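You operate a simulated robot arm through the tools that you are given. There is no shell and no other tool. Be economical: measure what you need, move in short steps, check, and stop when the job is done.

You are at the controls of a simulated robot arm. One attempt, no reset.

TASK
Give the salad 2 dashes of sweet sauce, close the bottle and stir.
Fine: the salad is in the clay mortar; put the bottle back; stir with the green ladle from slot three and put it back. Set down upright: what you pick out.

It is judged by the outcome, as a careful person would: the job done as asked, and still so three seconds after it is handed in. It fails if anything else is knocked over, pushed out of place, dropped, spilled or broken.

THE ROBOT
A 7-joint arm with a two-finger gripper on a trunk, on a base that drives. Base frame: it is fixed to the floor where the robot stands at the start and does not move with it; the origin is under the middle of the robot, x ahead of it, y to its left, z up. Units: mm, rad, N and s.
With the tool pointing down near the work surface it reaches from about 320 to 760 mm from the robot's upright axis, wherever it stands. Its first joint turns from -2.897 to 2.897 rad. Places, roughly: clay mortar (22x22x19 cm) [800, 400, 900]; slot three of the long holder [500, 800, 800]; wooden mortar (18x18x15 cm) [800, 700, 800]. Payload 1.71 kg.
The tool frame sits at the grasp point between the pads (the TCP): z along the fingers, y along the line on which they close. The tips reach 20 mm beyond it. Largest opening 96 mm; the body of the gripper starts 113 mm behind the TCP.
Orientation is told as [roll, pitch, yaw] about the base's x, y, z axes, in that order, counted from this pose: with the fingers straight down and closing along the base's y, the tool's x points along the base's -x, its y along +y and its z along -z.

THE INTERFACE
- The arm moves only by the tool move_arm. Its arguments are lists of equal length, an entry for each row: "dp": the shift along the base's x, y, z in cm, a list of three; "rotation": the turn, a rotation vector about the base's x, y, z in rad, a list of three; "gripper": the finger opening in cm, from 0 to 9.6. In form: {"dp": [[tx, ty, tz], ...], "rotation": [[rx, ry, rz], ...], "gripper": [gripper, ...]}. A call has 1 to 8 rows; each row shifts and turns the commanded pose from where the row before left it. A row lasts 0.2 s, in which the tool goes at most 50 mm and 0.15 rad; a call with a longer step from one row to the next is refused whole, and so is a gripper value outside its range. A pose out of reach is approached as far as the arm can. The call stops where the force on the tool passes 80 N (or 10 N more than at its start, if that is more) or the arm is blocked; 0.2 s more then pass. Each finger travels about 153 mm/s and halts on what it meets, pressing with about 21 N; the grip force reading is that of the motor and also rises with nothing between the fingers. The clock runs only during rows and for 0.2 s after the last one: add rows that do not move to give the fingers time. It gives the time, the measured TCP pose, the force on the tool (base axes), the opening and the grip force at its end, in the units of the frame above (readings bear some noise), with the torque about the TCP (base axes, N m) and any sound that the robot's microphone picked up.
- Cameras (640 x 400 px; columns grow to the right, rows downward): "scene" is now at [52.3, 201.5, 1583.8]; the picture's right is [0.40, -0.92, -0.01], its down [-0.62, -0.26, -0.74] and it looks along [0.68, 0.30, -0.68] (base axes); focal length 271 px, centre (320, 200). "wrist" rides on the gripper at [66, 14, -145] in the tool frame; the picture's right is [-0.21, 0.98, 0.00], its down [-0.88, -0.18, -0.45] and it looks along [-0.44, -0.09, 0.90] (tool axes); focal length 275 px, centre (320, 200). There is no depth. A picture from a camera that has moved, and an enlarged one, comes with that camera's place and axes in the base frame and with its lens. The place of the scene camera against the robot may be out by one fixed shift of up to 18 mm in any direction.
- grab_frame(camera): a new picture of that camera. It takes no simulated time.
- slide_trunk(by): slides the trunk up (or, below 0, down) by that many mm; the arm and the scene camera ride with it, the base frame stays. It gives what a move gives, with no picture.
- roll_base(legs): drives the robot by 1 to 6 legs, each [ahead, turn to the left] in mm and rad, along the robot's own axes; the way and the turn of a leg run together, so that a leg with both is an arc; at most 1500 mm and 3.142 rad a leg. The arm and the cameras ride along, it lands a little off, and it stops where it bumps. It gives what a move gives.
- aim_head(pan, tilt): turns the head with the scene camera to pan (to the left, within 2.705 rad either way) and tilt (down, from -0.506 to 1.204), counted from straight ahead of the robot. It gives what a move gives.
- zoom(camera, box): a new picture of the part [left, top, right, bottom] of that camera's present view, enlarged. It takes no simulated time.
- job_done(): hands the job in; it is judged then, once.

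Go step by step. Nothing tells you exact positions but the pictures and the camera data: compare them with the known pose of the tool, close in by small moves and look again before you grip or let go. The budget is 120 turns and 98 pictures, counting those below and the enlarged ones. Unless the task says otherwise, let go and move clear before handing in.

The tools are called after "Request:" as name(argument=value, ...) on one line, values as JSON. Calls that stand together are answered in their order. move_arm: Moves the arm, as the interface text tells. Its arguments: {"type":"object","properties":{"dp":{"type":"array"},"rotation":{"type":"array"},"gripper":{"type":"array"}},"required":["dp","rotation","gripper"]} The other tools are called the same way: slide_trunk (by) slides the trunk up or down; roll_base (legs) drives the base; aim_head (pan, tilt) turns the head that bears the scene camera; grab_frame (camera) takes a picture; zoom (camera, box) takes an enlarged picture of a part of a camera's view; job_done () hands the job in.

At the start:

```text
time: 0.0
eef_pos: [425.7, 116.6, 1351.5]
tool_rot: [0.0, 0.002, -0.001]
wrist_force: [0.2, 0.2, 0.5]
wrist_torque: [-0.01, -0.01, 0.03]
grip_width: 95.8
finger_force: 0.1
trunk travel left (down, up): [-175.0, 211.0]
robot x, y, heading: [-4.0, 2.5, -0.003]
head pan, tilt: [0.407, 0.726]
```

scene: 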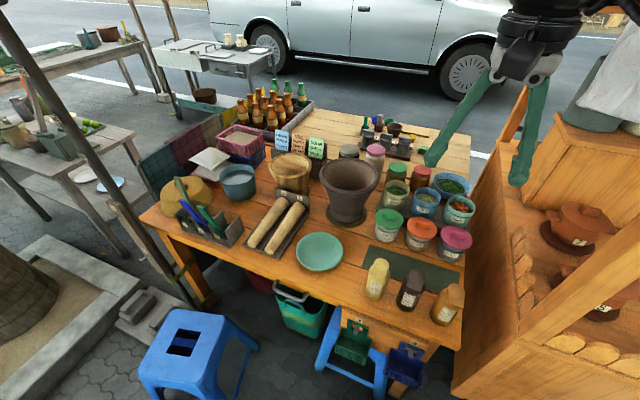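
wrist: 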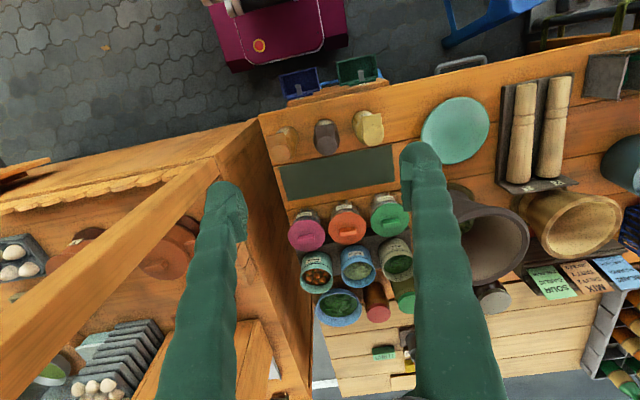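

I see a street-food stall with mortars, a utensil holder, three bottles at the near edge, and cards. I'll zoom in to read the labels and cards.

Request:
zoom(camera="scene", box=[340, 240, 480, 330])

Request:
zoom(camera="scene", box=[150, 160, 310, 260])

Request:
zoom(camera="scene", box=[230, 80, 390, 180])

Request:
zoom(camera="scene", box=[340, 100, 480, 190])

```text
4.44 times, centred on (410, 285) of scene
camera zoom: at [52.3, 201.5, 1583.8], right [0.4, -0.92, -0.01], down [-0.62, -0.26, -0.74], along [0.68, 0.3, -0.68], focal length 1205 px, centre (-80, -178)
```

zoom: 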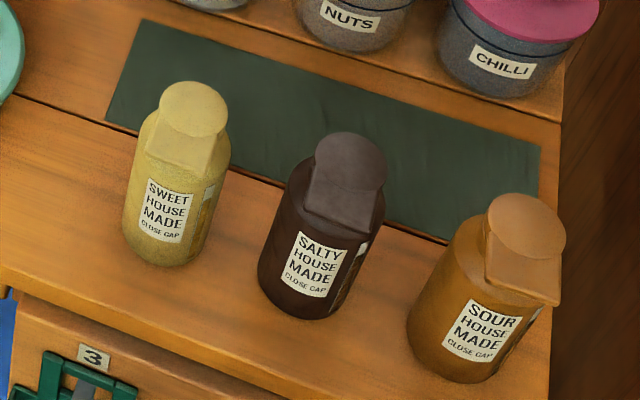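

```text
4.00 times, centred on (230, 210) of scene
camera zoom: at [52.3, 201.5, 1583.8], right [0.4, -0.92, -0.01], down [-0.62, -0.26, -0.74], along [0.68, 0.3, -0.68], focal length 1084 px, centre (680, 160)
```

zoom: 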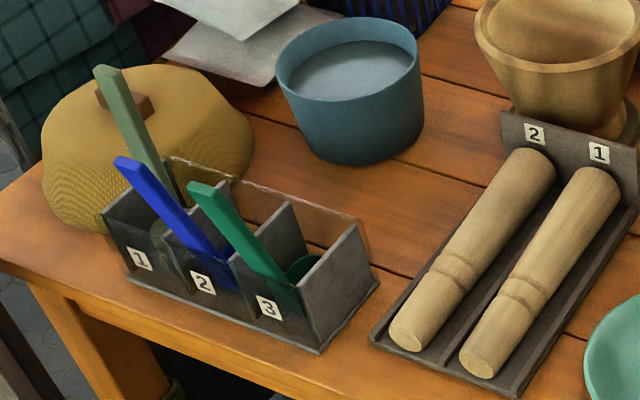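

```text
4.00 times, centred on (310, 130) of scene
camera zoom: at [52.3, 201.5, 1583.8], right [0.4, -0.92, -0.01], down [-0.62, -0.26, -0.74], along [0.68, 0.3, -0.68], focal length 1084 px, centre (360, 480)
```

zoom: 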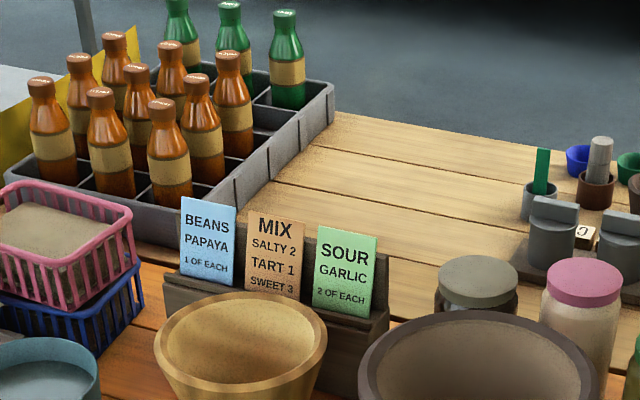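

```text
4.44 times, centred on (410, 145) of scene
camera zoom: at [52.3, 201.5, 1583.8], right [0.4, -0.92, -0.01], down [-0.62, -0.26, -0.74], along [0.68, 0.3, -0.68], focal length 1205 px, centre (-80, 444)
```

zoom: 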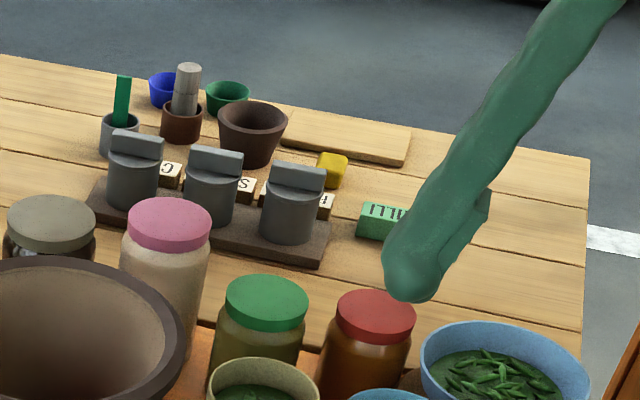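

Request:
zoom(camera="scene", box=[360, 252, 400, 302])

Request:
zoom(camera="wrist", box=[330, 80, 410, 160])

Request:
zoom(camera="wrist", box=[440, 170, 600, 300])

```text
8.00 times, centred on (380, 277) of scene
camera zoom: at [52.3, 201.5, 1583.8], right [0.4, -0.92, -0.01], down [-0.62, -0.26, -0.74], along [0.68, 0.3, -0.68], focal length 2169 px, centre (-160, -416)
```

zoom: 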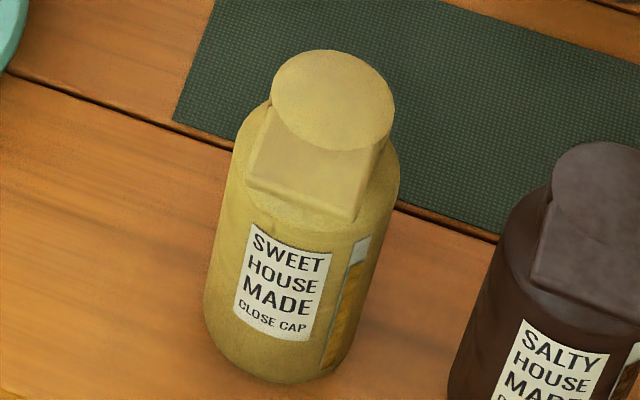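

```text
5.00 times, centred on (370, 120) of wrist
camera zoom: at [360.5, 129.9, 1497.3], right [0.21, 0.98, 0.0], down [0.88, -0.19, 0.44], along [0.43, -0.09, -0.9], focal length 1376 px, centre (70, 600)
```

zoom: 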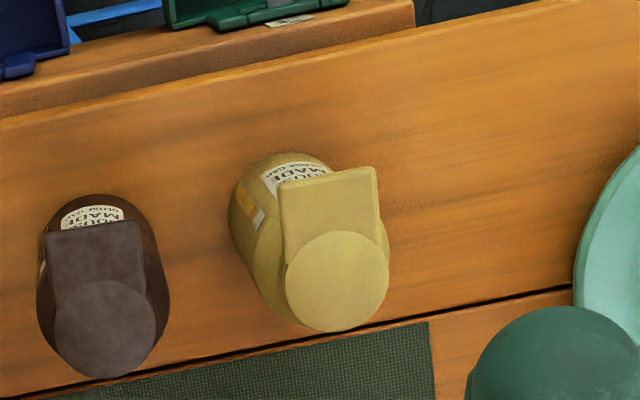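

```text
3.08 times, centred on (520, 235) of wrist
camera zoom: at [360.5, 129.9, 1497.3], right [0.21, 0.98, 0.0], down [0.88, -0.19, 0.44], along [0.43, -0.09, -0.9], focal length 847 px, centre (-295, 92)
```

zoom: 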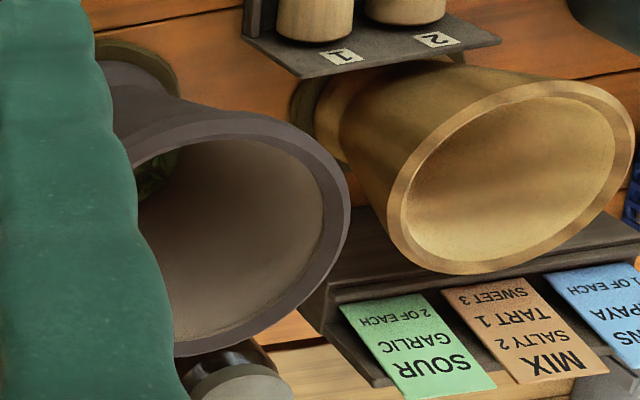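

The sweet bottle (yellow, flip cap) is near (512, 212). Clay mortar and holder are out of reach from here, so I'll check the floor around the robot before driving to about (75, 330).

Request:
aim_head(pan=1.2, tilt=1.0)

Request:
grab_frame(camera="scene")

Request:
aim_head(pan=2.6, tilt=0.9)

Request:
grab_frame(camera="scene")

```text
time: 1.1
eef_pos: [406.5, 116.7, 1357.2]
tool_rot: [0.001, -0.013, -0.002]
wrist_force: [-0.7, -0.7, 0.1]
wrist_torque: [-0.02, -0.03, -0.02]
grip_width: 96.1
finger_force: 0.0
trunk travel left (down, up): [-175.0, 211.0]
robot x, y, heading: [-2.1, 4.4, -0.002]
head pan, tilt: [1.201, 1.0]
```

```text
88 pictures are left
camera scene: at [0.3, 233.4, 1563.5], right [0.93, -0.36, -0.02], down [-0.31, -0.78, -0.54], along [0.18, 0.5, -0.84], focal length 271 px, centre (320, 200)
```

scene: 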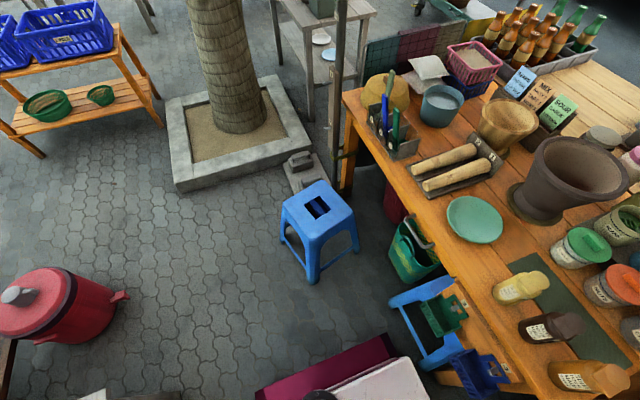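

```text
time: 2.7
eef_pos: [405.7, 116.6, 1358.4]
tool_rot: [-0.001, -0.014, -0.002]
wrist_force: [0.3, 0.0, 1.1]
wrist_torque: [-0.01, 0.01, -0.01]
grip_width: 96.2
finger_force: 0.0
trunk travel left (down, up): [-175.0, 211.0]
robot x, y, heading: [-0.7, 4.6, -0.001]
head pan, tilt: [2.601, 0.901]
```

```text
87 pictures are left
camera scene: at [-89.7, 207.3, 1572.2], right [0.52, 0.86, -0.01], down [0.66, -0.4, -0.63], along [-0.55, 0.32, -0.77], focal length 271 px, centre (320, 200)
```

scene: 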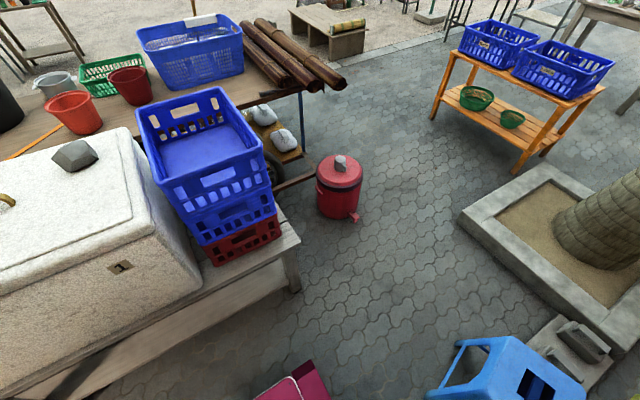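

The near stool's foot is around (78, 662) and the under-table stool sticks out to about x=390. I'll back off, shift left and come forward so that the base front stays at about x=360.

Request:
roll_base(legs=[[-120, 0], [0, 1.571], [300, 0], [0, -1.571], [180, 0]])

Request:
aim_head(pan=0.1, tilt=0.8)

Request:
grab_frame(camera="scene")

Request:
grab_frame(camera="wrist")

```text
time: 13.3
eef_pos: [171.0, 581.7, 1366.5]
tool_rot: [0.001, -0.036, 0.472]
wrist_force: [0.0, 0.4, 0.0]
wrist_torque: [-0.03, 0.02, -0.01]
grip_width: 96.2
finger_force: 0.2
trunk travel left (down, up): [-175.0, 211.0]
robot x, y, heading: [-113.1, 317.3, 0.474]
head pan, tilt: [2.601, 0.901]
stopped in leg 4: the robot was blocked; the commanded pose is now the measured one
```

```text
time: 15.6
eef_pos: [165.3, 579.5, 1368.5]
tool_rot: [0.0, -0.042, 0.471]
wrist_force: [-0.4, 0.4, 0.1]
wrist_torque: [0.07, 0.01, 0.02]
grip_width: 95.9
finger_force: 0.1
trunk travel left (down, up): [-175.0, 211.0]
robot x, y, heading: [-112.5, 316.0, 0.474]
head pan, tilt: [0.099, 0.799]
```

```text
86 pictures are left
camera scene: at [-138.0, 490.4, 1577.7], right [0.54, -0.84, 0.0], down [-0.61, -0.39, -0.69], along [0.58, 0.37, -0.73], focal length 271 px, centre (320, 200)
```

scene: 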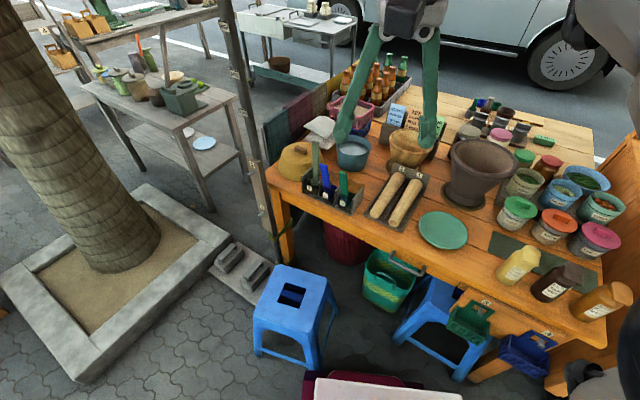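

```text
85 pictures are left
camera wrist: at [95.6, 558.8, 1511.7], right [-0.26, 0.96, 0.01], down [0.85, 0.23, 0.48], along [0.46, 0.13, -0.88], focal length 275 px, centre (320, 200)
```

wrist: 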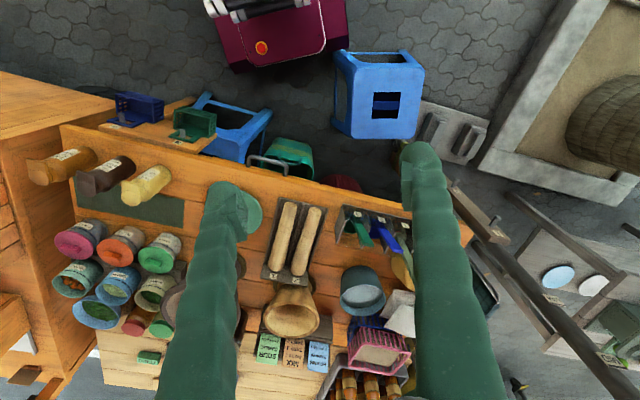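

The base corner just touched the near stool's leg; the stool hasn't visibly moved. I'll back away, straighten and then come forward.

Request:
roll_base(legs=[[-65, 0], [0, -0.474]])

```text
time: 18.2
eef_pos: [185.3, 390.4, 1371.0]
tool_rot: [0.002, -0.051, -0.003]
wrist_force: [0.7, 0.2, 0.7]
wrist_torque: [-0.03, 0.01, 0.01]
grip_width: 96.1
finger_force: 0.0
trunk travel left (down, up): [-175.0, 211.0]
robot x, y, heading: [-174.9, 286.3, 0.006]
head pan, tilt: [0.099, 0.799]
```

Request:
roll_base(legs=[[240, 0]])

Request:
grab_frame(camera="scene")

Request:
grab_frame(camera="wrist")

```text
time: 20.0
eef_pos: [419.4, 391.8, 1372.9]
tool_rot: [0.001, -0.05, 0.0]
wrist_force: [0.3, -0.1, 0.7]
wrist_torque: [-0.01, 0.01, -0.03]
grip_width: 96.2
finger_force: 0.1
trunk travel left (down, up): [-175.0, 211.0]
robot x, y, heading: [67.0, 288.2, -0.002]
head pan, tilt: [0.099, 0.799]
```

```text
84 pictures are left
camera scene: at [119.4, 457.7, 1577.7], right [0.1, -0.99, 0.0], down [-0.72, -0.07, -0.69], along [0.68, 0.07, -0.73], focal length 271 px, centre (320, 200)
```

scene: 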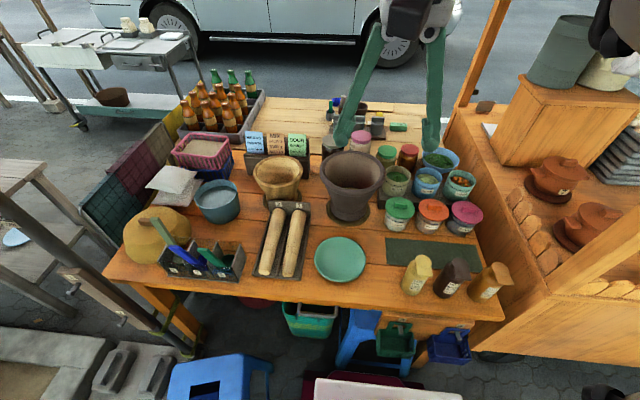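

```text
83 pictures are left
camera wrist: at [347.6, 405.9, 1514.9], right [0.21, 0.98, 0.01], down [0.85, -0.18, 0.49], along [0.48, -0.09, -0.87], focal length 275 px, centre (320, 200)
```

wrist: 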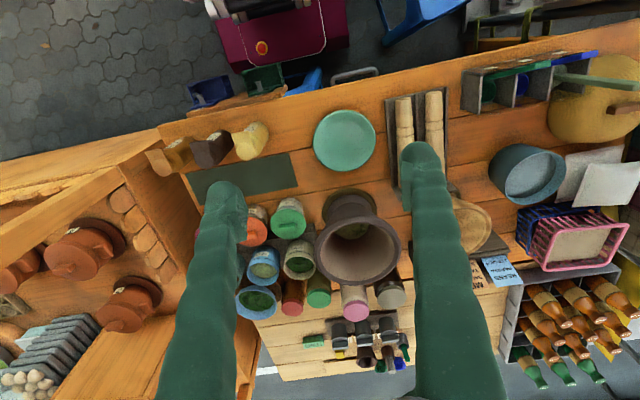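

Now well placed. I'll bring the hand above the sweet bottle for a close look at the cap.

Request:
move_arm(dp=[[0.4, -2.1, -3.9], [0.4, -2.1, -3.9], [0.4, -2.1, -3.9], [0.4, -2.1, -3.9], [0.4, -2.1, -3.9], [0.4, -2.1, -3.9], [0.4, -2.1, -3.9], [0.4, -2.1, -3.9]], rotation=[[0, 0.05, 0], [0, 0, 0], [0, 0, 0], [0, 0, 0], [0, 0, 0], [0, 0, 0], [0, 0, 0], [0, 0, 0]], gripper=[9.6, 9.6, 9.6, 9.6, 9.6, 9.6, 9.6, 9.6])

Request:
grab_frame(camera="wrist")

```text
time: 21.8
eef_pos: [432.3, 219.7, 1066.2]
tool_rot: [0.0, -0.015, 0.004]
wrist_force: [0.4, -0.3, -1.3]
wrist_torque: [0.0, 0.06, -0.02]
grip_width: 96.1
finger_force: 0.0
trunk travel left (down, up): [-175.0, 211.0]
robot x, y, heading: [61.2, 282.3, -0.001]
head pan, tilt: [0.099, 0.799]
```

```text
82 pictures are left
camera wrist: at [364.6, 234.5, 1210.5], right [0.21, 0.98, 0.0], down [0.87, -0.18, 0.46], along [0.45, -0.09, -0.89], focal length 275 px, centre (320, 200)
```

wrist: 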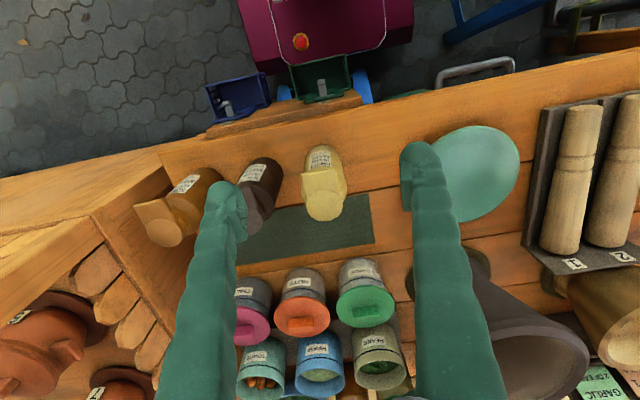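

Request:
move_arm(dp=[[-1.5, 0, -1], [-1.5, 0, -1], [-1.5, 0, -1], [-1.5, 0, -1], [-1.5, 0, -1], [-1.5, 0, -1], [0, 0, 0]], rotation=[[0, -0.14, 0], [0, -0.14, 0], [0, -0.14, 0], [0, -0.14, 0], [0, -0.14, 0], [0, -0.1, 0], [0, 0, 0]], gripper=[9.6, 9.6, 9.6, 9.6, 9.6, 9.6, 9.6])

Request:
grab_frame(camera="wrist")

```text
time: 23.4
eef_pos: [455.6, 170.2, 1117.1]
tool_rot: [-0.003, -0.818, 0.003]
wrist_force: [-0.4, -0.2, -0.1]
wrist_torque: [0.01, 0.0, 0.01]
grip_width: 96.3
finger_force: 0.0
out of reach, approached as far as the arm can: row 3, 4, 5, 6
trunk travel left (down, up): [-175.0, 211.0]
robot x, y, heading: [60.9, 287.7, -0.0]
head pan, tilt: [0.099, 0.799]
```

```text
81 pictures are left
camera wrist: at [304.5, 183.9, 1169.8], right [0.14, 0.98, 0.15], down [0.28, -0.18, 0.94], along [0.95, -0.09, -0.3], focal length 275 px, centre (320, 200)
```

wrist: 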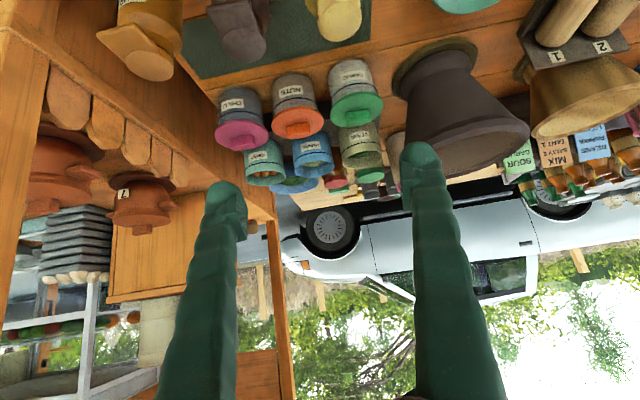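

I'm too close for a forward-pointing grasp here. I'll instead approach the bottle from its left with the tool pointing to −y (camera on top), so first I straighten and shift to a clear spot.

Request:
move_arm(dp=[[0, 3.5, 1.0], [0, 3.5, 1.0], [0, 3.5, 1.0], [0, 3.5, 1.0], [0, 3.5, 0.5], [0.5, 3.5, 0], [0.5, 2, 0], [0, 0, 0]], rotation=[[0, 0.1363, 0], [0, 0.1363, 0], [0, 0.1363, 0], [0, 0.1363, 0], [0, 0.1363, 0], [0, 0.1363, 0], [0, 0, 0], [0, 0, 0]], gripper=[9.6, 9.6, 9.6, 9.6, 9.6, 9.6, 9.6, 9.6])

Request:
move_arm(dp=[[0, 0, 0.5], [0, 0, 0.5], [0, 0, 0.5], [0, 0, 0], [0, 0, 0], [0, 0, 0], [0, 0, 0]], rotation=[[-0.0864, 0.0864, 0.0864], [-0.0864, 0.0864, 0.0864], [-0.0864, 0.0864, 0.0864], [-0.0864, 0.0864, 0.0864], [-0.0864, 0.0864, 0.0864], [-0.0864, 0.0864, 0.0864], [-0.0864, 0.0864, 0.0864]], gripper=[9.6, 9.6, 9.6, 9.6, 9.6, 9.6, 9.6])

Request:
move_arm(dp=[[0, 0, 0], [0, 0, 0], [0, 0, 0], [0, 0, 0], [0, 0, 0], [0, 0, 0], [0, 0, 0]], rotation=[[-0.0864, 0.0864, 0.0864], [-0.0864, 0.0864, 0.0864], [-0.0864, 0.0864, 0.0864], [-0.0864, 0.0864, 0.0864], [-0.0864, 0.0864, 0.0864], [-0.0864, 0.0864, 0.0864], [-0.0864, 0.0864, 0.0864]], gripper=[9.6, 9.6, 9.6, 9.6, 9.6, 9.6, 9.6])

Request:
grab_frame(camera="wrist")

```text
time: 25.2
eef_pos: [460.4, 402.4, 1162.2]
tool_rot: [0.0, 0.002, 0.0]
wrist_force: [-0.7, -0.1, -0.2]
wrist_torque: [0.03, 0.03, 0.01]
grip_width: 95.8
finger_force: 0.1
trunk travel left (down, up): [-175.0, 211.0]
robot x, y, heading: [61.5, 286.7, -0.0]
head pan, tilt: [0.099, 0.799]
```

```text
time: 26.8
eef_pos: [461.9, 402.7, 1179.3]
tool_rot: [-0.465, 0.732, 0.463]
wrist_force: [-0.2, -0.4, 0.4]
wrist_torque: [-0.01, 0.04, 0.01]
grip_width: 96.1
finger_force: 0.0
trunk travel left (down, up): [-175.0, 211.0]
robot x, y, heading: [66.3, 282.6, -0.0]
head pan, tilt: [0.099, 0.799]
```

```text
time: 28.4
eef_pos: [462.5, 402.1, 1178.5]
tool_rot: [2.06, 1.568, -2.654]
wrist_force: [0.2, 1.5, 0.5]
wrist_torque: [0.01, 0.01, 0.0]
grip_width: 95.9
finger_force: 0.0
trunk travel left (down, up): [-175.0, 211.0]
robot x, y, heading: [61.4, 284.4, -0.001]
head pan, tilt: [0.099, 0.799]
```

```text
80 pictures are left
camera wrist: at [448.8, 546.7, 1245.0], right [-0.98, 0.0, -0.2], down [0.18, 0.44, -0.88], along [0.09, -0.9, -0.43], focal length 275 px, centre (320, 200)
```

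wrist: 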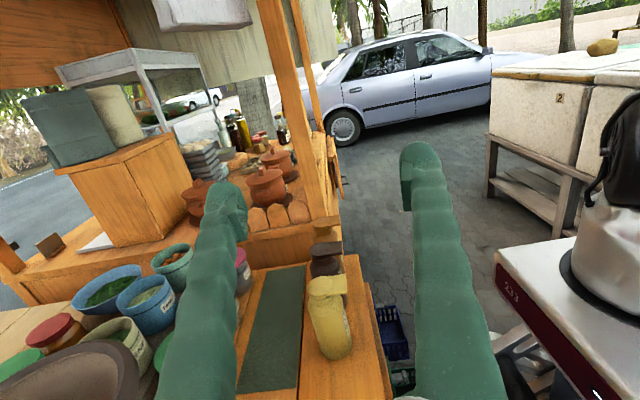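

The side-pointing posture works. I'll come down on the bottle's left side for a close look at the cap.

Request:
move_arm(dp=[[1, -1.1, -4.3], [1, -1.1, -4.3], [1, -1.1, -4.3], [1, -1.1, -4.3], [0.8, -1.1, -4.3], [0, 0, 0]], rotation=[[0, 0, 0], [0, 0, 0], [0, 0, 0], [0, 0, 0], [0, 0, 0], [0, 0, 0]], gripper=[9.6, 9.6, 9.6, 9.6, 9.6, 9.6])

Request:
grab_frame(camera="wrist")

Request:
zoom(camera="scene", box=[380, 240, 460, 310])

```text
time: 29.8
eef_pos: [508.0, 347.9, 960.5]
tool_rot: [1.574, 1.57, -3.14]
wrist_force: [-0.3, 0.2, -0.4]
wrist_torque: [0.01, 0.01, 0.02]
grip_width: 96.0
finger_force: 0.0
trunk travel left (down, up): [-175.0, 211.0]
robot x, y, heading: [61.0, 284.5, 0.002]
head pan, tilt: [0.099, 0.799]
```

```text
79 pictures are left
camera wrist: at [494.1, 491.9, 1027.2], right [-0.98, 0.0, -0.2], down [0.18, 0.44, -0.88], along [0.09, -0.9, -0.44], focal length 275 px, centre (320, 200)
```

wrist: 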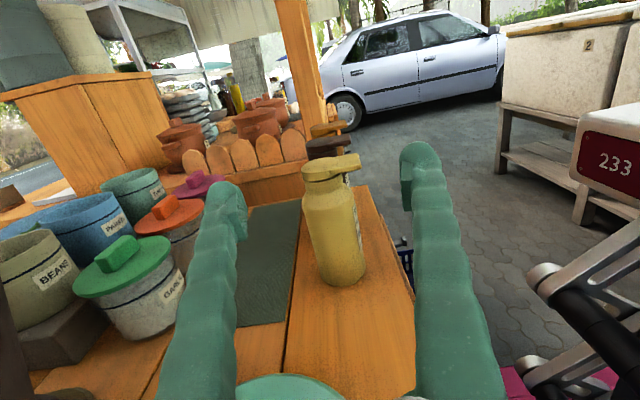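

```text
5.71 times, centred on (420, 275) of scene
camera zoom: at [118.4, 457.7, 1577.8], right [0.1, -0.99, 0.0], down [-0.72, -0.07, -0.69], along [0.68, 0.07, -0.73], focal length 1549 px, centre (-251, -229)
```

zoom: 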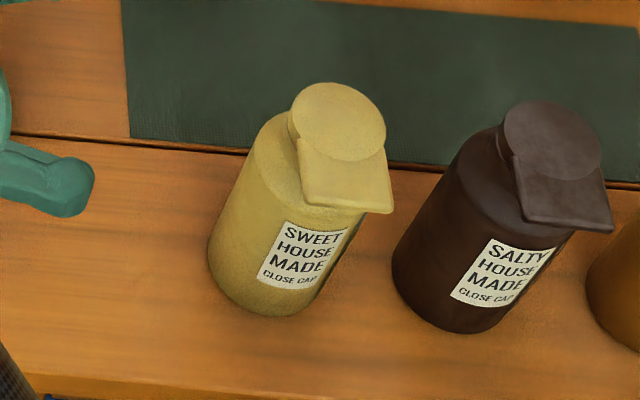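

Request:
zoom(camera="wrist", box=[280, 130, 390, 300])

```text
2.35 times, centred on (335, 215) of wrist
camera zoom: at [494.1, 491.9, 1027.2], right [-0.98, 0.0, -0.2], down [0.18, 0.44, -0.88], along [0.09, -0.9, -0.44], focal length 648 px, centre (285, 165)
```

zoom: 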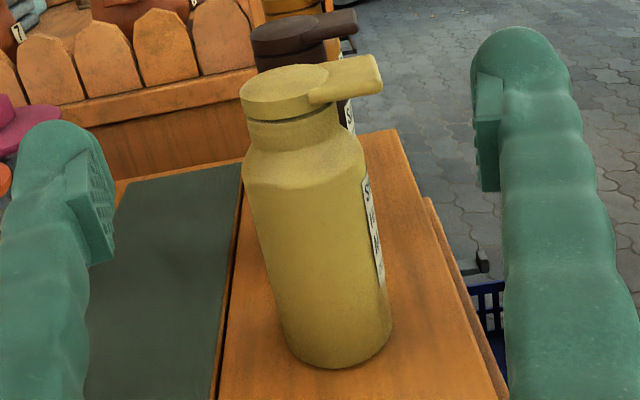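

The cap is a disc with a tab sticking out towards −x at about z 915–927; it looks like a flip lid. I'll check the arm's clearance from the head camera, then try lifting the tab from beneath with closed fingers.

Request:
move_arm(dp=[[-1.5, 0, -1.6], [-1.5, 0, -1.6], [-1.4, 0, -1.6], [0, 0, -1.4], [0, 0, 0]], rotation=[[0, 0, 0], [0, 0, 0], [0, 0, 0], [0, 0, 0], [0, 0, 0]], gripper=[0, 0, 0, 0, 0])

Request:
grab_frame(camera="scene")

Request:
zoom(camera="wrist", box=[220, 80, 420, 240])

```text
time: 31.0
eef_pos: [465.1, 348.4, 897.0]
tool_rot: [1.243, 1.57, 2.814]
wrist_force: [-0.2, -0.1, 0.7]
wrist_torque: [0.02, 0.0, -0.01]
grip_width: 0.2
finger_force: 21.1
trunk travel left (down, up): [-175.0, 211.0]
robot x, y, heading: [65.5, 288.4, -0.004]
head pan, tilt: [0.099, 0.799]
```

```text
76 pictures are left
camera scene: at [118.4, 457.7, 1577.7], right [0.1, -0.99, 0.0], down [-0.72, -0.07, -0.69], along [0.68, 0.07, -0.73], focal length 271 px, centre (320, 200)
```

scene: 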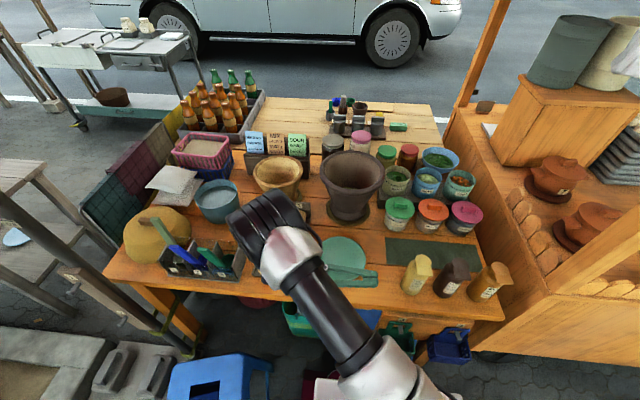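

```text
2.50 times, centred on (320, 160) of wrist
camera zoom: at [452.0, 492.0, 964.6], right [-0.98, 0.0, -0.2], down [0.18, 0.45, -0.88], along [0.09, -0.9, -0.44], focal length 688 px, centre (320, 300)
```

zoom: 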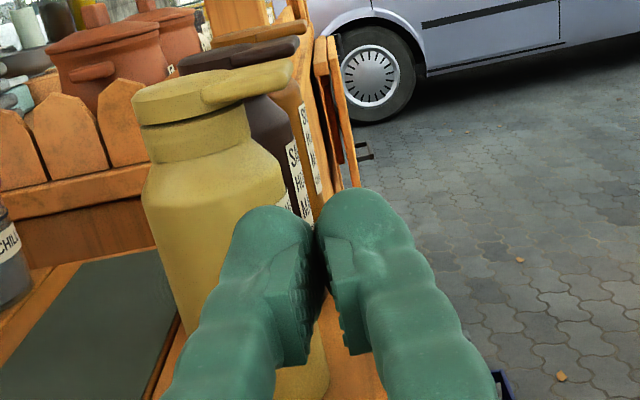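

The arm clears the table items. I'll slide the closed fingers in under the tab.

Request:
move_arm(dp=[[0.2, -3.5, 0.2], [0.2, -3.5, 0.2], [0.1, -3, 0.1], [0.1, -2, 0.1], [0.1, -1.4, 0], [0, 0, 0]], rotation=[[0, 0, 0], [0, 0, 0], [0, 0, 0], [0, 0, 0], [0, 0, 0], [0, 0, 0]], gripper=[0, 0, 0, 0, 0, 0])

Request:
zoom(camera="wrist", box=[240, 100, 400, 220])

Request:
zoom(camera="scene", box=[360, 240, 440, 310])

```text
time: 32.4
eef_pos: [470.5, 213.6, 907.2]
tool_rot: [1.436, 1.57, 3.006]
wrist_force: [0.1, -0.3, -0.3]
wrist_torque: [0.01, 0.01, 0.03]
grip_width: 0.2
finger_force: 20.8
trunk travel left (down, up): [-175.0, 211.0]
robot x, y, heading: [63.3, 283.7, -0.0]
head pan, tilt: [0.099, 0.799]
```

```text
3.33 times, centred on (320, 160) of wrist
camera zoom: at [457.2, 357.9, 973.6], right [-0.98, 0.0, -0.2], down [0.18, 0.44, -0.88], along [0.09, -0.9, -0.44], focal length 918 px, centre (320, 333)
```

zoom: 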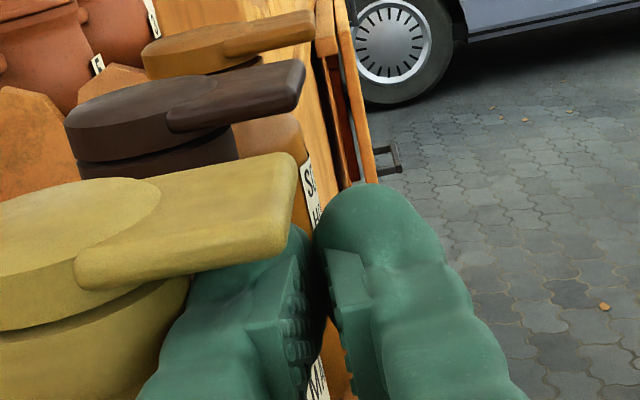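

```text
5.71 times, centred on (400, 275) of scene
camera zoom: at [118.3, 457.7, 1577.7], right [0.1, -0.99, 0.0], down [-0.72, -0.07, -0.69], along [0.68, 0.07, -0.73], focal length 1549 px, centre (-137, -229)
```

zoom: 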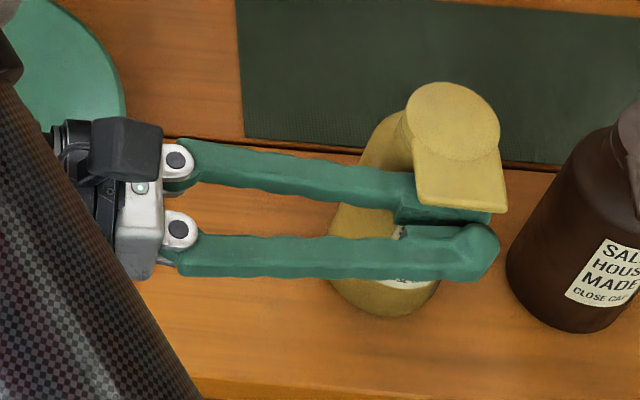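

The finger is under the tab. I'll lift gently and watch.

Request:
move_arm(dp=[[0.2, 0, 0.3], [0.1, 0, 0.3], [0, 0, 0.3], [0, 0, 0.4], [0, 0, 0.4]], rotation=[[0, 0, 0], [0, 0, 0], [0, 0, 0], [0, 0, 0], [0, 0, 0]], gripper=[0, 0, 0, 0, 0])

Request:
zoom(camera="wrist", box=[220, 80, 400, 220])

Request:
zoom(camera="scene", box=[380, 240, 440, 300])

```text
time: 33.6
eef_pos: [476.7, 213.7, 923.0]
tool_rot: [1.547, 1.567, 3.118]
wrist_force: [-1.2, 0.3, -1.2]
wrist_torque: [-0.06, -0.02, 0.01]
grip_width: 0.0
finger_force: 21.0
trunk travel left (down, up): [-175.0, 211.0]
robot x, y, heading: [61.2, 282.9, 0.004]
head pan, tilt: [0.099, 0.799]
```

```text
2.86 times, centred on (310, 150) of wrist
camera zoom: at [462.5, 358.2, 990.0], right [-0.98, 0.0, -0.2], down [0.18, 0.44, -0.88], along [0.09, -0.9, -0.44], focal length 786 px, centre (349, 343)
```

zoom: 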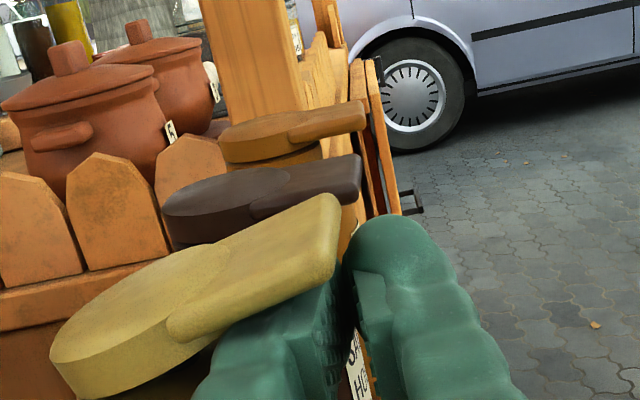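

```text
6.67 times, centred on (410, 270) of scene
camera zoom: at [118.2, 457.7, 1577.7], right [0.1, -0.99, 0.0], down [-0.72, -0.07, -0.69], along [0.68, 0.07, -0.73], focal length 1807 px, centre (-280, -267)
```

zoom: 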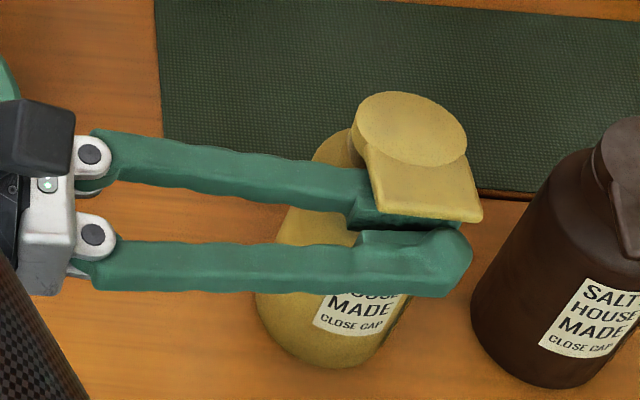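

Request:
zoom(camera="scene", box=[380, 240, 460, 310])

```text
5.71 times, centred on (420, 275) of scene
camera zoom: at [118.2, 457.7, 1577.7], right [0.1, -0.99, 0.0], down [-0.72, -0.07, -0.69], along [0.68, 0.07, -0.73], focal length 1549 px, centre (-251, -229)
```

zoom: 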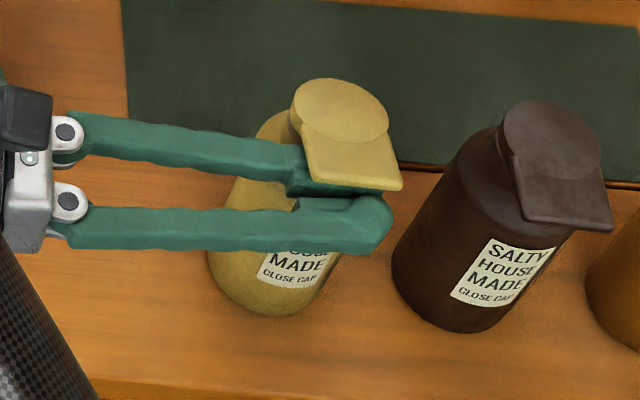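

The bottle stays put and the lid is hinging up at its back (+x). I'll keep swinging the lid open along an arc.

Request:
move_arm(dp=[[0.4, 0, 1.2], [0.6, 0, 1.1], [0.9, 0, 0.8], [0.9, 0, 0.8], [1.0, 0, 0.4], [0.9, 0, 0.3], [0, 0, 0]], rotation=[[0, 0, 0], [0, 0, 0], [0, 0, 0], [0, 0, 0], [0, 0, 0], [0, 0, 0], [0, 0, 0]], gripper=[0, 0, 0, 0, 0, 0, 0])

Request:
grab_frame(camera="wrist")

Request:
zoom(camera="scene", box=[380, 240, 460, 310])

```text
time: 35.2
eef_pos: [522.9, 212.2, 969.2]
tool_rot: [1.444, 1.57, 3.015]
wrist_force: [-0.5, 0.4, -0.2]
wrist_torque: [0.04, -0.02, -0.01]
grip_width: 0.0
finger_force: 21.3
trunk travel left (down, up): [-175.0, 211.0]
robot x, y, heading: [61.1, 285.7, -0.002]
head pan, tilt: [0.099, 0.799]
```

```text
69 pictures are left
camera wrist: at [508.7, 356.4, 1036.8], right [-0.98, 0.0, -0.2], down [0.18, 0.44, -0.88], along [0.09, -0.9, -0.44], focal length 275 px, centre (320, 200)
```

wrist: 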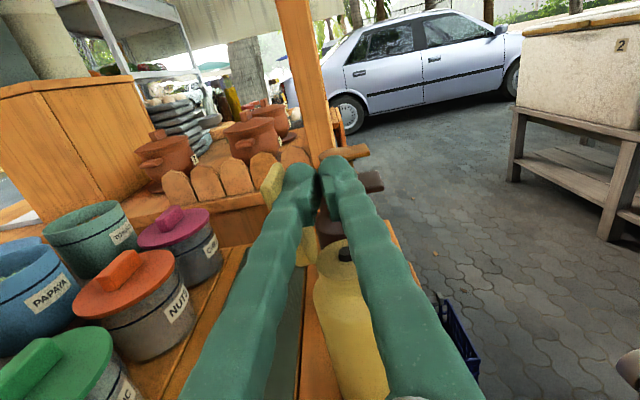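

```text
5.71 times, centred on (420, 275) of scene
camera zoom: at [118.3, 457.7, 1577.7], right [0.1, -0.99, 0.0], down [-0.72, -0.07, -0.69], along [0.68, 0.07, -0.73], focal length 1549 px, centre (-251, -229)
```

zoom: 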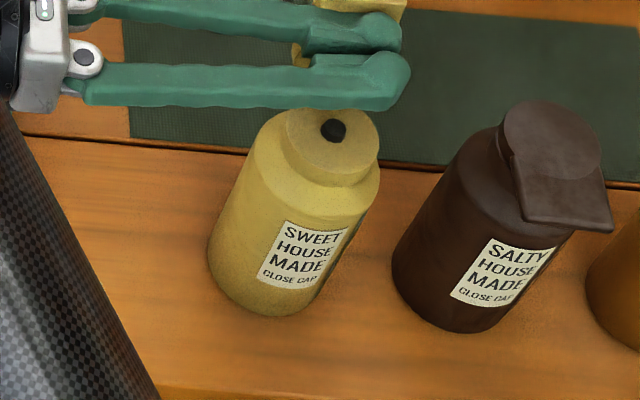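

The lid is open, showing the nozzle hole. I'll push it a little further back and then withdraw to see whether it stays open.

Request:
move_arm(dp=[[0.8, 0, 0.0], [0.8, 0, 0], [0, 0, 0], [-1, 0, 0], [-2, 0, 0], [0, 3, 1], [0, 4, 0], [0, 3, 0]], rotation=[[0, 0, 0], [0, 0, 0], [0, 0, 0], [0, 0, 0], [0, 0, 0], [0, 0, 0], [0, 0, 0], [0, 0, 0]], gripper=[0, 0, 0, 0, 0, 0, 0, 0])

Request:
zoom(camera="wrist", box=[240, 120, 400, 320])

Request:
zoom(camera="scene", box=[380, 240, 460, 310])

```text
time: 37.0
eef_pos: [509.2, 312.7, 979.8]
tool_rot: [1.81, 1.57, -2.903]
wrist_force: [0.0, -0.8, -0.1]
wrist_torque: [0.0, 0.0, -0.02]
grip_width: 0.2
finger_force: 21.0
trunk travel left (down, up): [-175.0, 211.0]
robot x, y, heading: [61.8, 283.2, -0.004]
head pan, tilt: [0.099, 0.799]
```

```text
2.00 times, centred on (320, 220) of wrist
camera zoom: at [495.1, 457.2, 1046.5], right [-0.98, 0.0, -0.2], down [0.18, 0.44, -0.88], along [0.09, -0.9, -0.43], focal length 551 px, centre (320, 160)
```

zoom: 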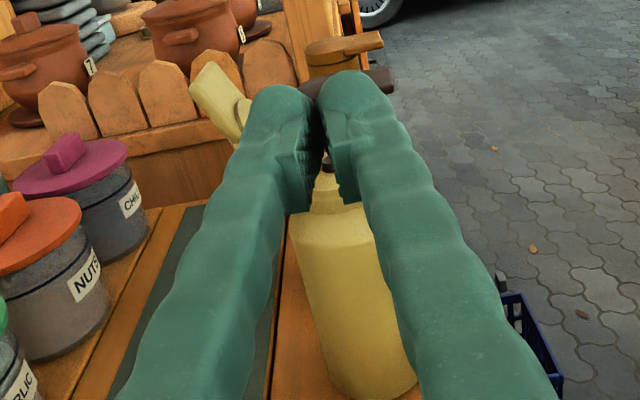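

```text
5.71 times, centred on (420, 275) of scene
camera zoom: at [118.3, 457.9, 1577.7], right [0.1, -0.99, 0.0], down [-0.72, -0.07, -0.69], along [0.68, 0.07, -0.73], focal length 1549 px, centre (-251, -229)
```

zoom: 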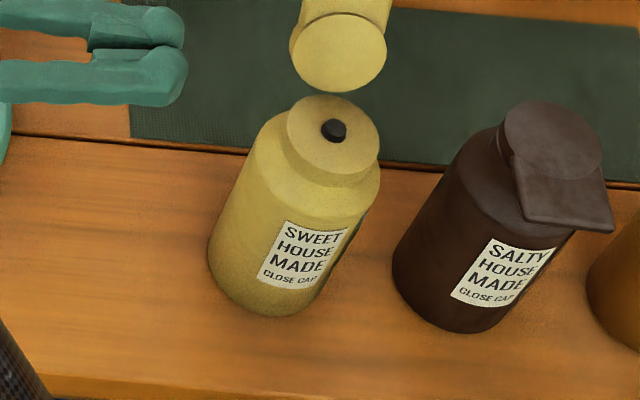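

The lid stays open by itself at about 125°. I'll open the fingers, lower to body height and slide onto the bottle from its left.

Request:
move_arm(dp=[[0.2, 0.5, -3], [0.1, 0, -4], [0, 0, -3.7], [0, -2.5, 0], [0, 0, 0]], rotation=[[0, 0, 0], [0, 0, 0], [0, 0, 0], [0, 0, 0], [0, 0, 0]], gripper=[9.6, 9.6, 9.6, 9.6, 9.6])

Request:
grab_frame(camera="wrist")

Request:
grab_frame(camera="scene")

```text
time: 38.2
eef_pos: [512.0, 294.5, 871.0]
tool_rot: [1.143, 1.571, 2.715]
wrist_force: [-0.2, 0.7, 0.1]
wrist_torque: [0.0, 0.01, -0.01]
grip_width: 96.0
finger_force: 0.1
trunk travel left (down, up): [-175.0, 211.0]
robot x, y, heading: [62.9, 287.0, -0.0]
head pan, tilt: [0.099, 0.799]
```

```text
65 pictures are left
camera wrist: at [498.0, 439.2, 936.6], right [-0.98, 0.0, -0.2], down [0.18, 0.45, -0.88], along [0.09, -0.9, -0.44], focal length 275 px, centre (320, 200)
```

wrist: 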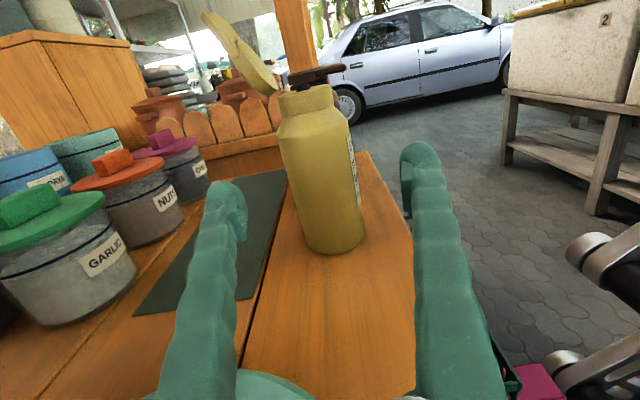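

```text
64 pictures are left
camera scene: at [118.3, 457.3, 1577.8], right [0.1, -0.99, 0.0], down [-0.72, -0.07, -0.69], along [0.68, 0.07, -0.73], focal length 271 px, centre (320, 200)
```

scene: 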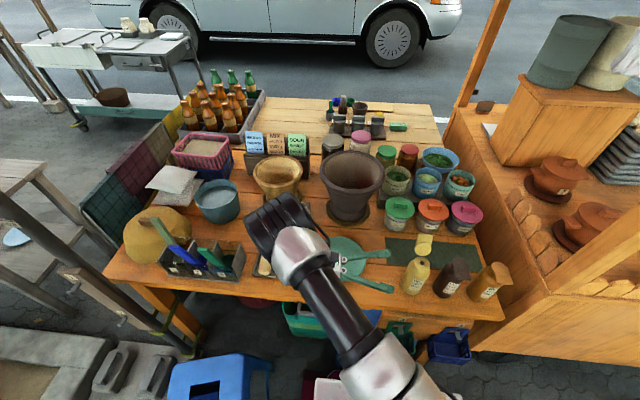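

Aligned; I'll slide in and close on the bottle.

Request:
move_arm(dp=[[0.2, -3, 0], [0, -3, 0], [0, -2, 0], [0, 0, 0], [0, 0, 0], [0, 0, 0]], rotation=[[0, 0, 0], [0, 0, 0], [0, 0, 0], [0, 0, 0], [0, 0, 0], [0, 0, 0]], gripper=[9.6, 9.6, 9.6, 9.6, 5.0, 5.0])

Request:
grab_frame(camera="wrist")

Request:
zoom(camera="scene", box=[380, 220, 460, 310])

```text
time: 39.6
eef_pos: [515.1, 214.6, 871.5]
tool_rot: [1.65, 1.568, -3.06]
wrist_force: [-0.5, -1.1, 1.0]
wrist_torque: [-0.07, -0.09, -0.02]
grip_width: 57.6
finger_force: 21.2
trunk travel left (down, up): [-175.0, 211.0]
robot x, y, heading: [61.2, 283.8, -0.001]
head pan, tilt: [0.099, 0.799]
```

```text
63 pictures are left
camera wrist: at [500.8, 360.0, 939.0], right [-0.98, 0.0, -0.2], down [0.18, 0.44, -0.88], along [0.09, -0.9, -0.44], focal length 275 px, centre (320, 200)
```

wrist: 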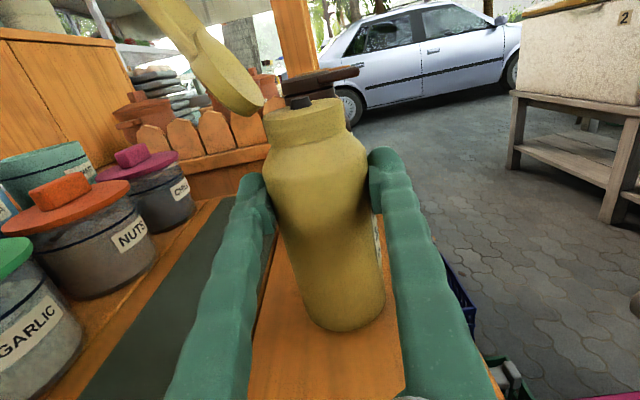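

```text
4.44 times, centred on (420, 265) of scene
camera zoom: at [118.2, 457.6, 1577.7], right [0.1, -0.99, 0.0], down [-0.72, -0.07, -0.69], along [0.68, 0.07, -0.73], focal length 1205 px, centre (-124, -89)
```

zoom: 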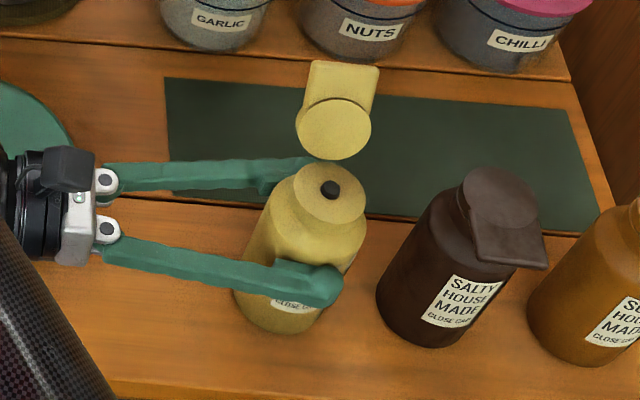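

Gripped (57.6 mm). Lifting straight up.

Request:
move_arm(dp=[[0, 0, 1], [0, 0, 3], [0, 0, 4], [0, 0, 4.5], [0, 0, 4.5], [0, 0, 4.5], [0, 0, 2], [0, 0, 0]], rotation=[[0, 0, 0], [0, 0, 0], [0, 0, 0], [0, 0, 0], [0, 0, 0], [0, 0, 0], [0, 0, 0], [0, 0, 0]], gripper=[5, 5, 5, 5, 5, 5, 5, 5])

Request:
move_arm(dp=[[0, 2, 0], [0.5, 2.5, 0], [1, 2.5, 0], [1.5, 2.5, 0], [1.5, 2.5, 0], [1.5, 2.5, 0], [1.5, 2.5, 0], [1, 2, 0]], rotation=[[0, 0, 0.14], [0, 0, 0.14], [0, 0, 0.14], [0, 0, 0.14], [0, 0, 0.14], [0, 0, 0.14], [0, 0, 0.14], [0, 0, 0.14]], gripper=[5, 5, 5, 5, 5, 5, 5, 5])

Request:
grab_frame(camera="scene")

Request:
grab_frame(camera="wrist")

```text
time: 41.4
eef_pos: [516.0, 213.1, 1107.2]
tool_rot: [1.514, 1.57, 3.088]
wrist_force: [-0.1, 0.7, -6.8]
wrist_torque: [0.04, 0.01, -0.01]
grip_width: 57.6
finger_force: 20.7
trunk travel left (down, up): [-175.0, 211.0]
robot x, y, heading: [61.2, 286.5, 0.001]
head pan, tilt: [0.099, 0.799]
```

```text
time: 43.2
eef_pos: [598.2, 403.2, 1110.5]
tool_rot: [1.028, 1.568, -2.562]
wrist_force: [0.2, 0.9, -0.1]
wrist_torque: [0.01, -0.01, 0.01]
grip_width: 50.0
finger_force: 0.2
trunk travel left (down, up): [-175.0, 211.0]
robot x, y, heading: [65.2, 285.7, -0.003]
head pan, tilt: [0.099, 0.799]
```

```text
61 pictures are left
camera scene: at [118.2, 457.6, 1577.7], right [0.1, -0.99, 0.0], down [-0.72, -0.07, -0.69], along [0.68, 0.07, -0.73], focal length 271 px, centre (320, 200)
```

scene: 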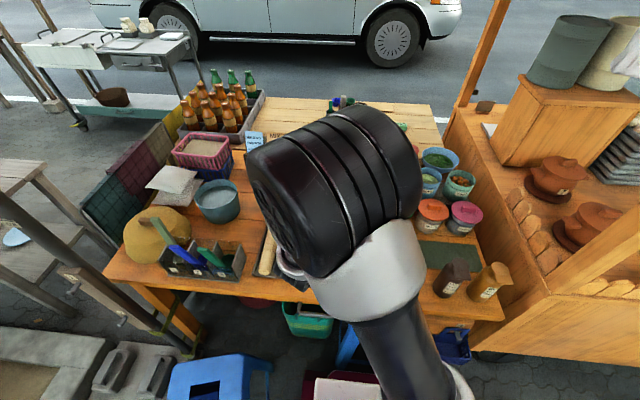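

```text
60 pictures are left
camera wrist: at [462.2, 453.4, 1176.5], right [-0.42, -0.88, -0.2], down [-0.32, 0.36, -0.88], along [0.85, -0.31, -0.44], focal length 275 px, centre (320, 200)
```

wrist: 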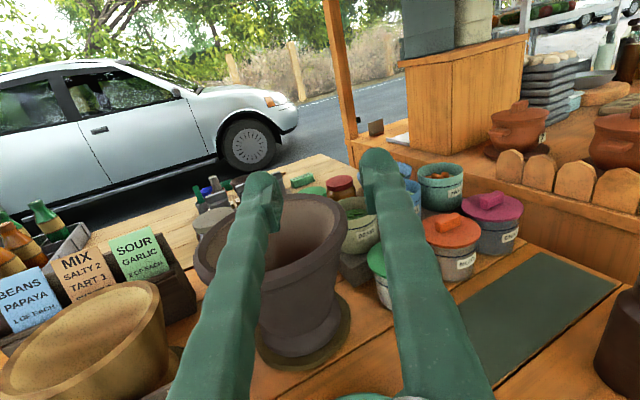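

The bottle slipped out of the fingers during the turn. I'll find where it went before doing anything else.

Request:
move_arm(dp=[[-1, 2, 3], [-1, 3, 3], [-1, 3, 3], [-1, 4, 2], [-1, 4, 1], [-1, 4, 0]], rotation=[[0, 0, 0], [0, 0, 0], [0, 0, 0], [0, 0, 0], [0, 0, 0], [0, 0, 0]], gripper=[5, 5, 5, 5, 5, 5])

Request:
grab_frame(camera="scene")

Request:
grab_frame(camera="wrist")

```text
time: 44.6
eef_pos: [537.8, 604.5, 1227.6]
tool_rot: [0.921, 1.57, -2.672]
wrist_force: [0.0, 0.6, -0.7]
wrist_torque: [0.04, -0.01, -0.01]
grip_width: 50.1
finger_force: 0.0
trunk travel left (down, up): [-175.0, 211.0]
robot x, y, heading: [63.1, 280.2, -0.001]
head pan, tilt: [0.099, 0.799]
```

```text
59 pictures are left
camera scene: at [118.1, 458.3, 1577.6], right [0.1, -0.99, 0.0], down [-0.72, -0.07, -0.69], along [0.68, 0.07, -0.73], focal length 271 px, centre (320, 200)
```

scene: 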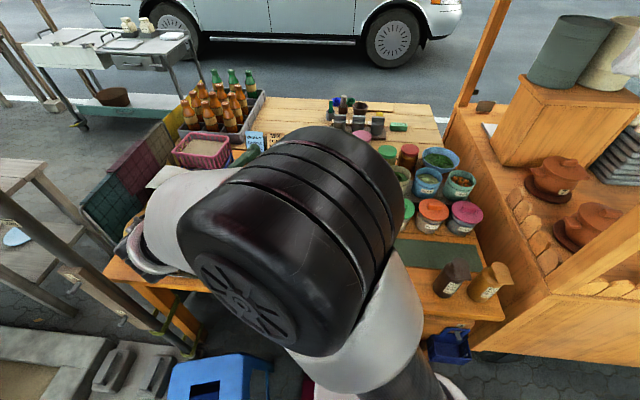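

```text
58 pictures are left
camera wrist: at [401.1, 655.1, 1294.9], right [-0.43, -0.88, -0.2], down [-0.32, 0.36, -0.88], along [0.85, -0.31, -0.44], focal length 275 px, centre (320, 200)
```

wrist: 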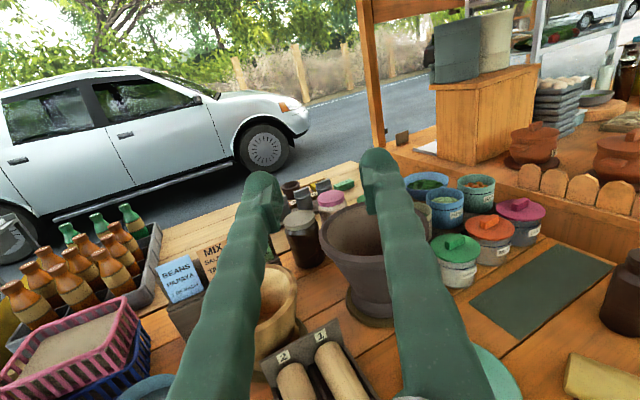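

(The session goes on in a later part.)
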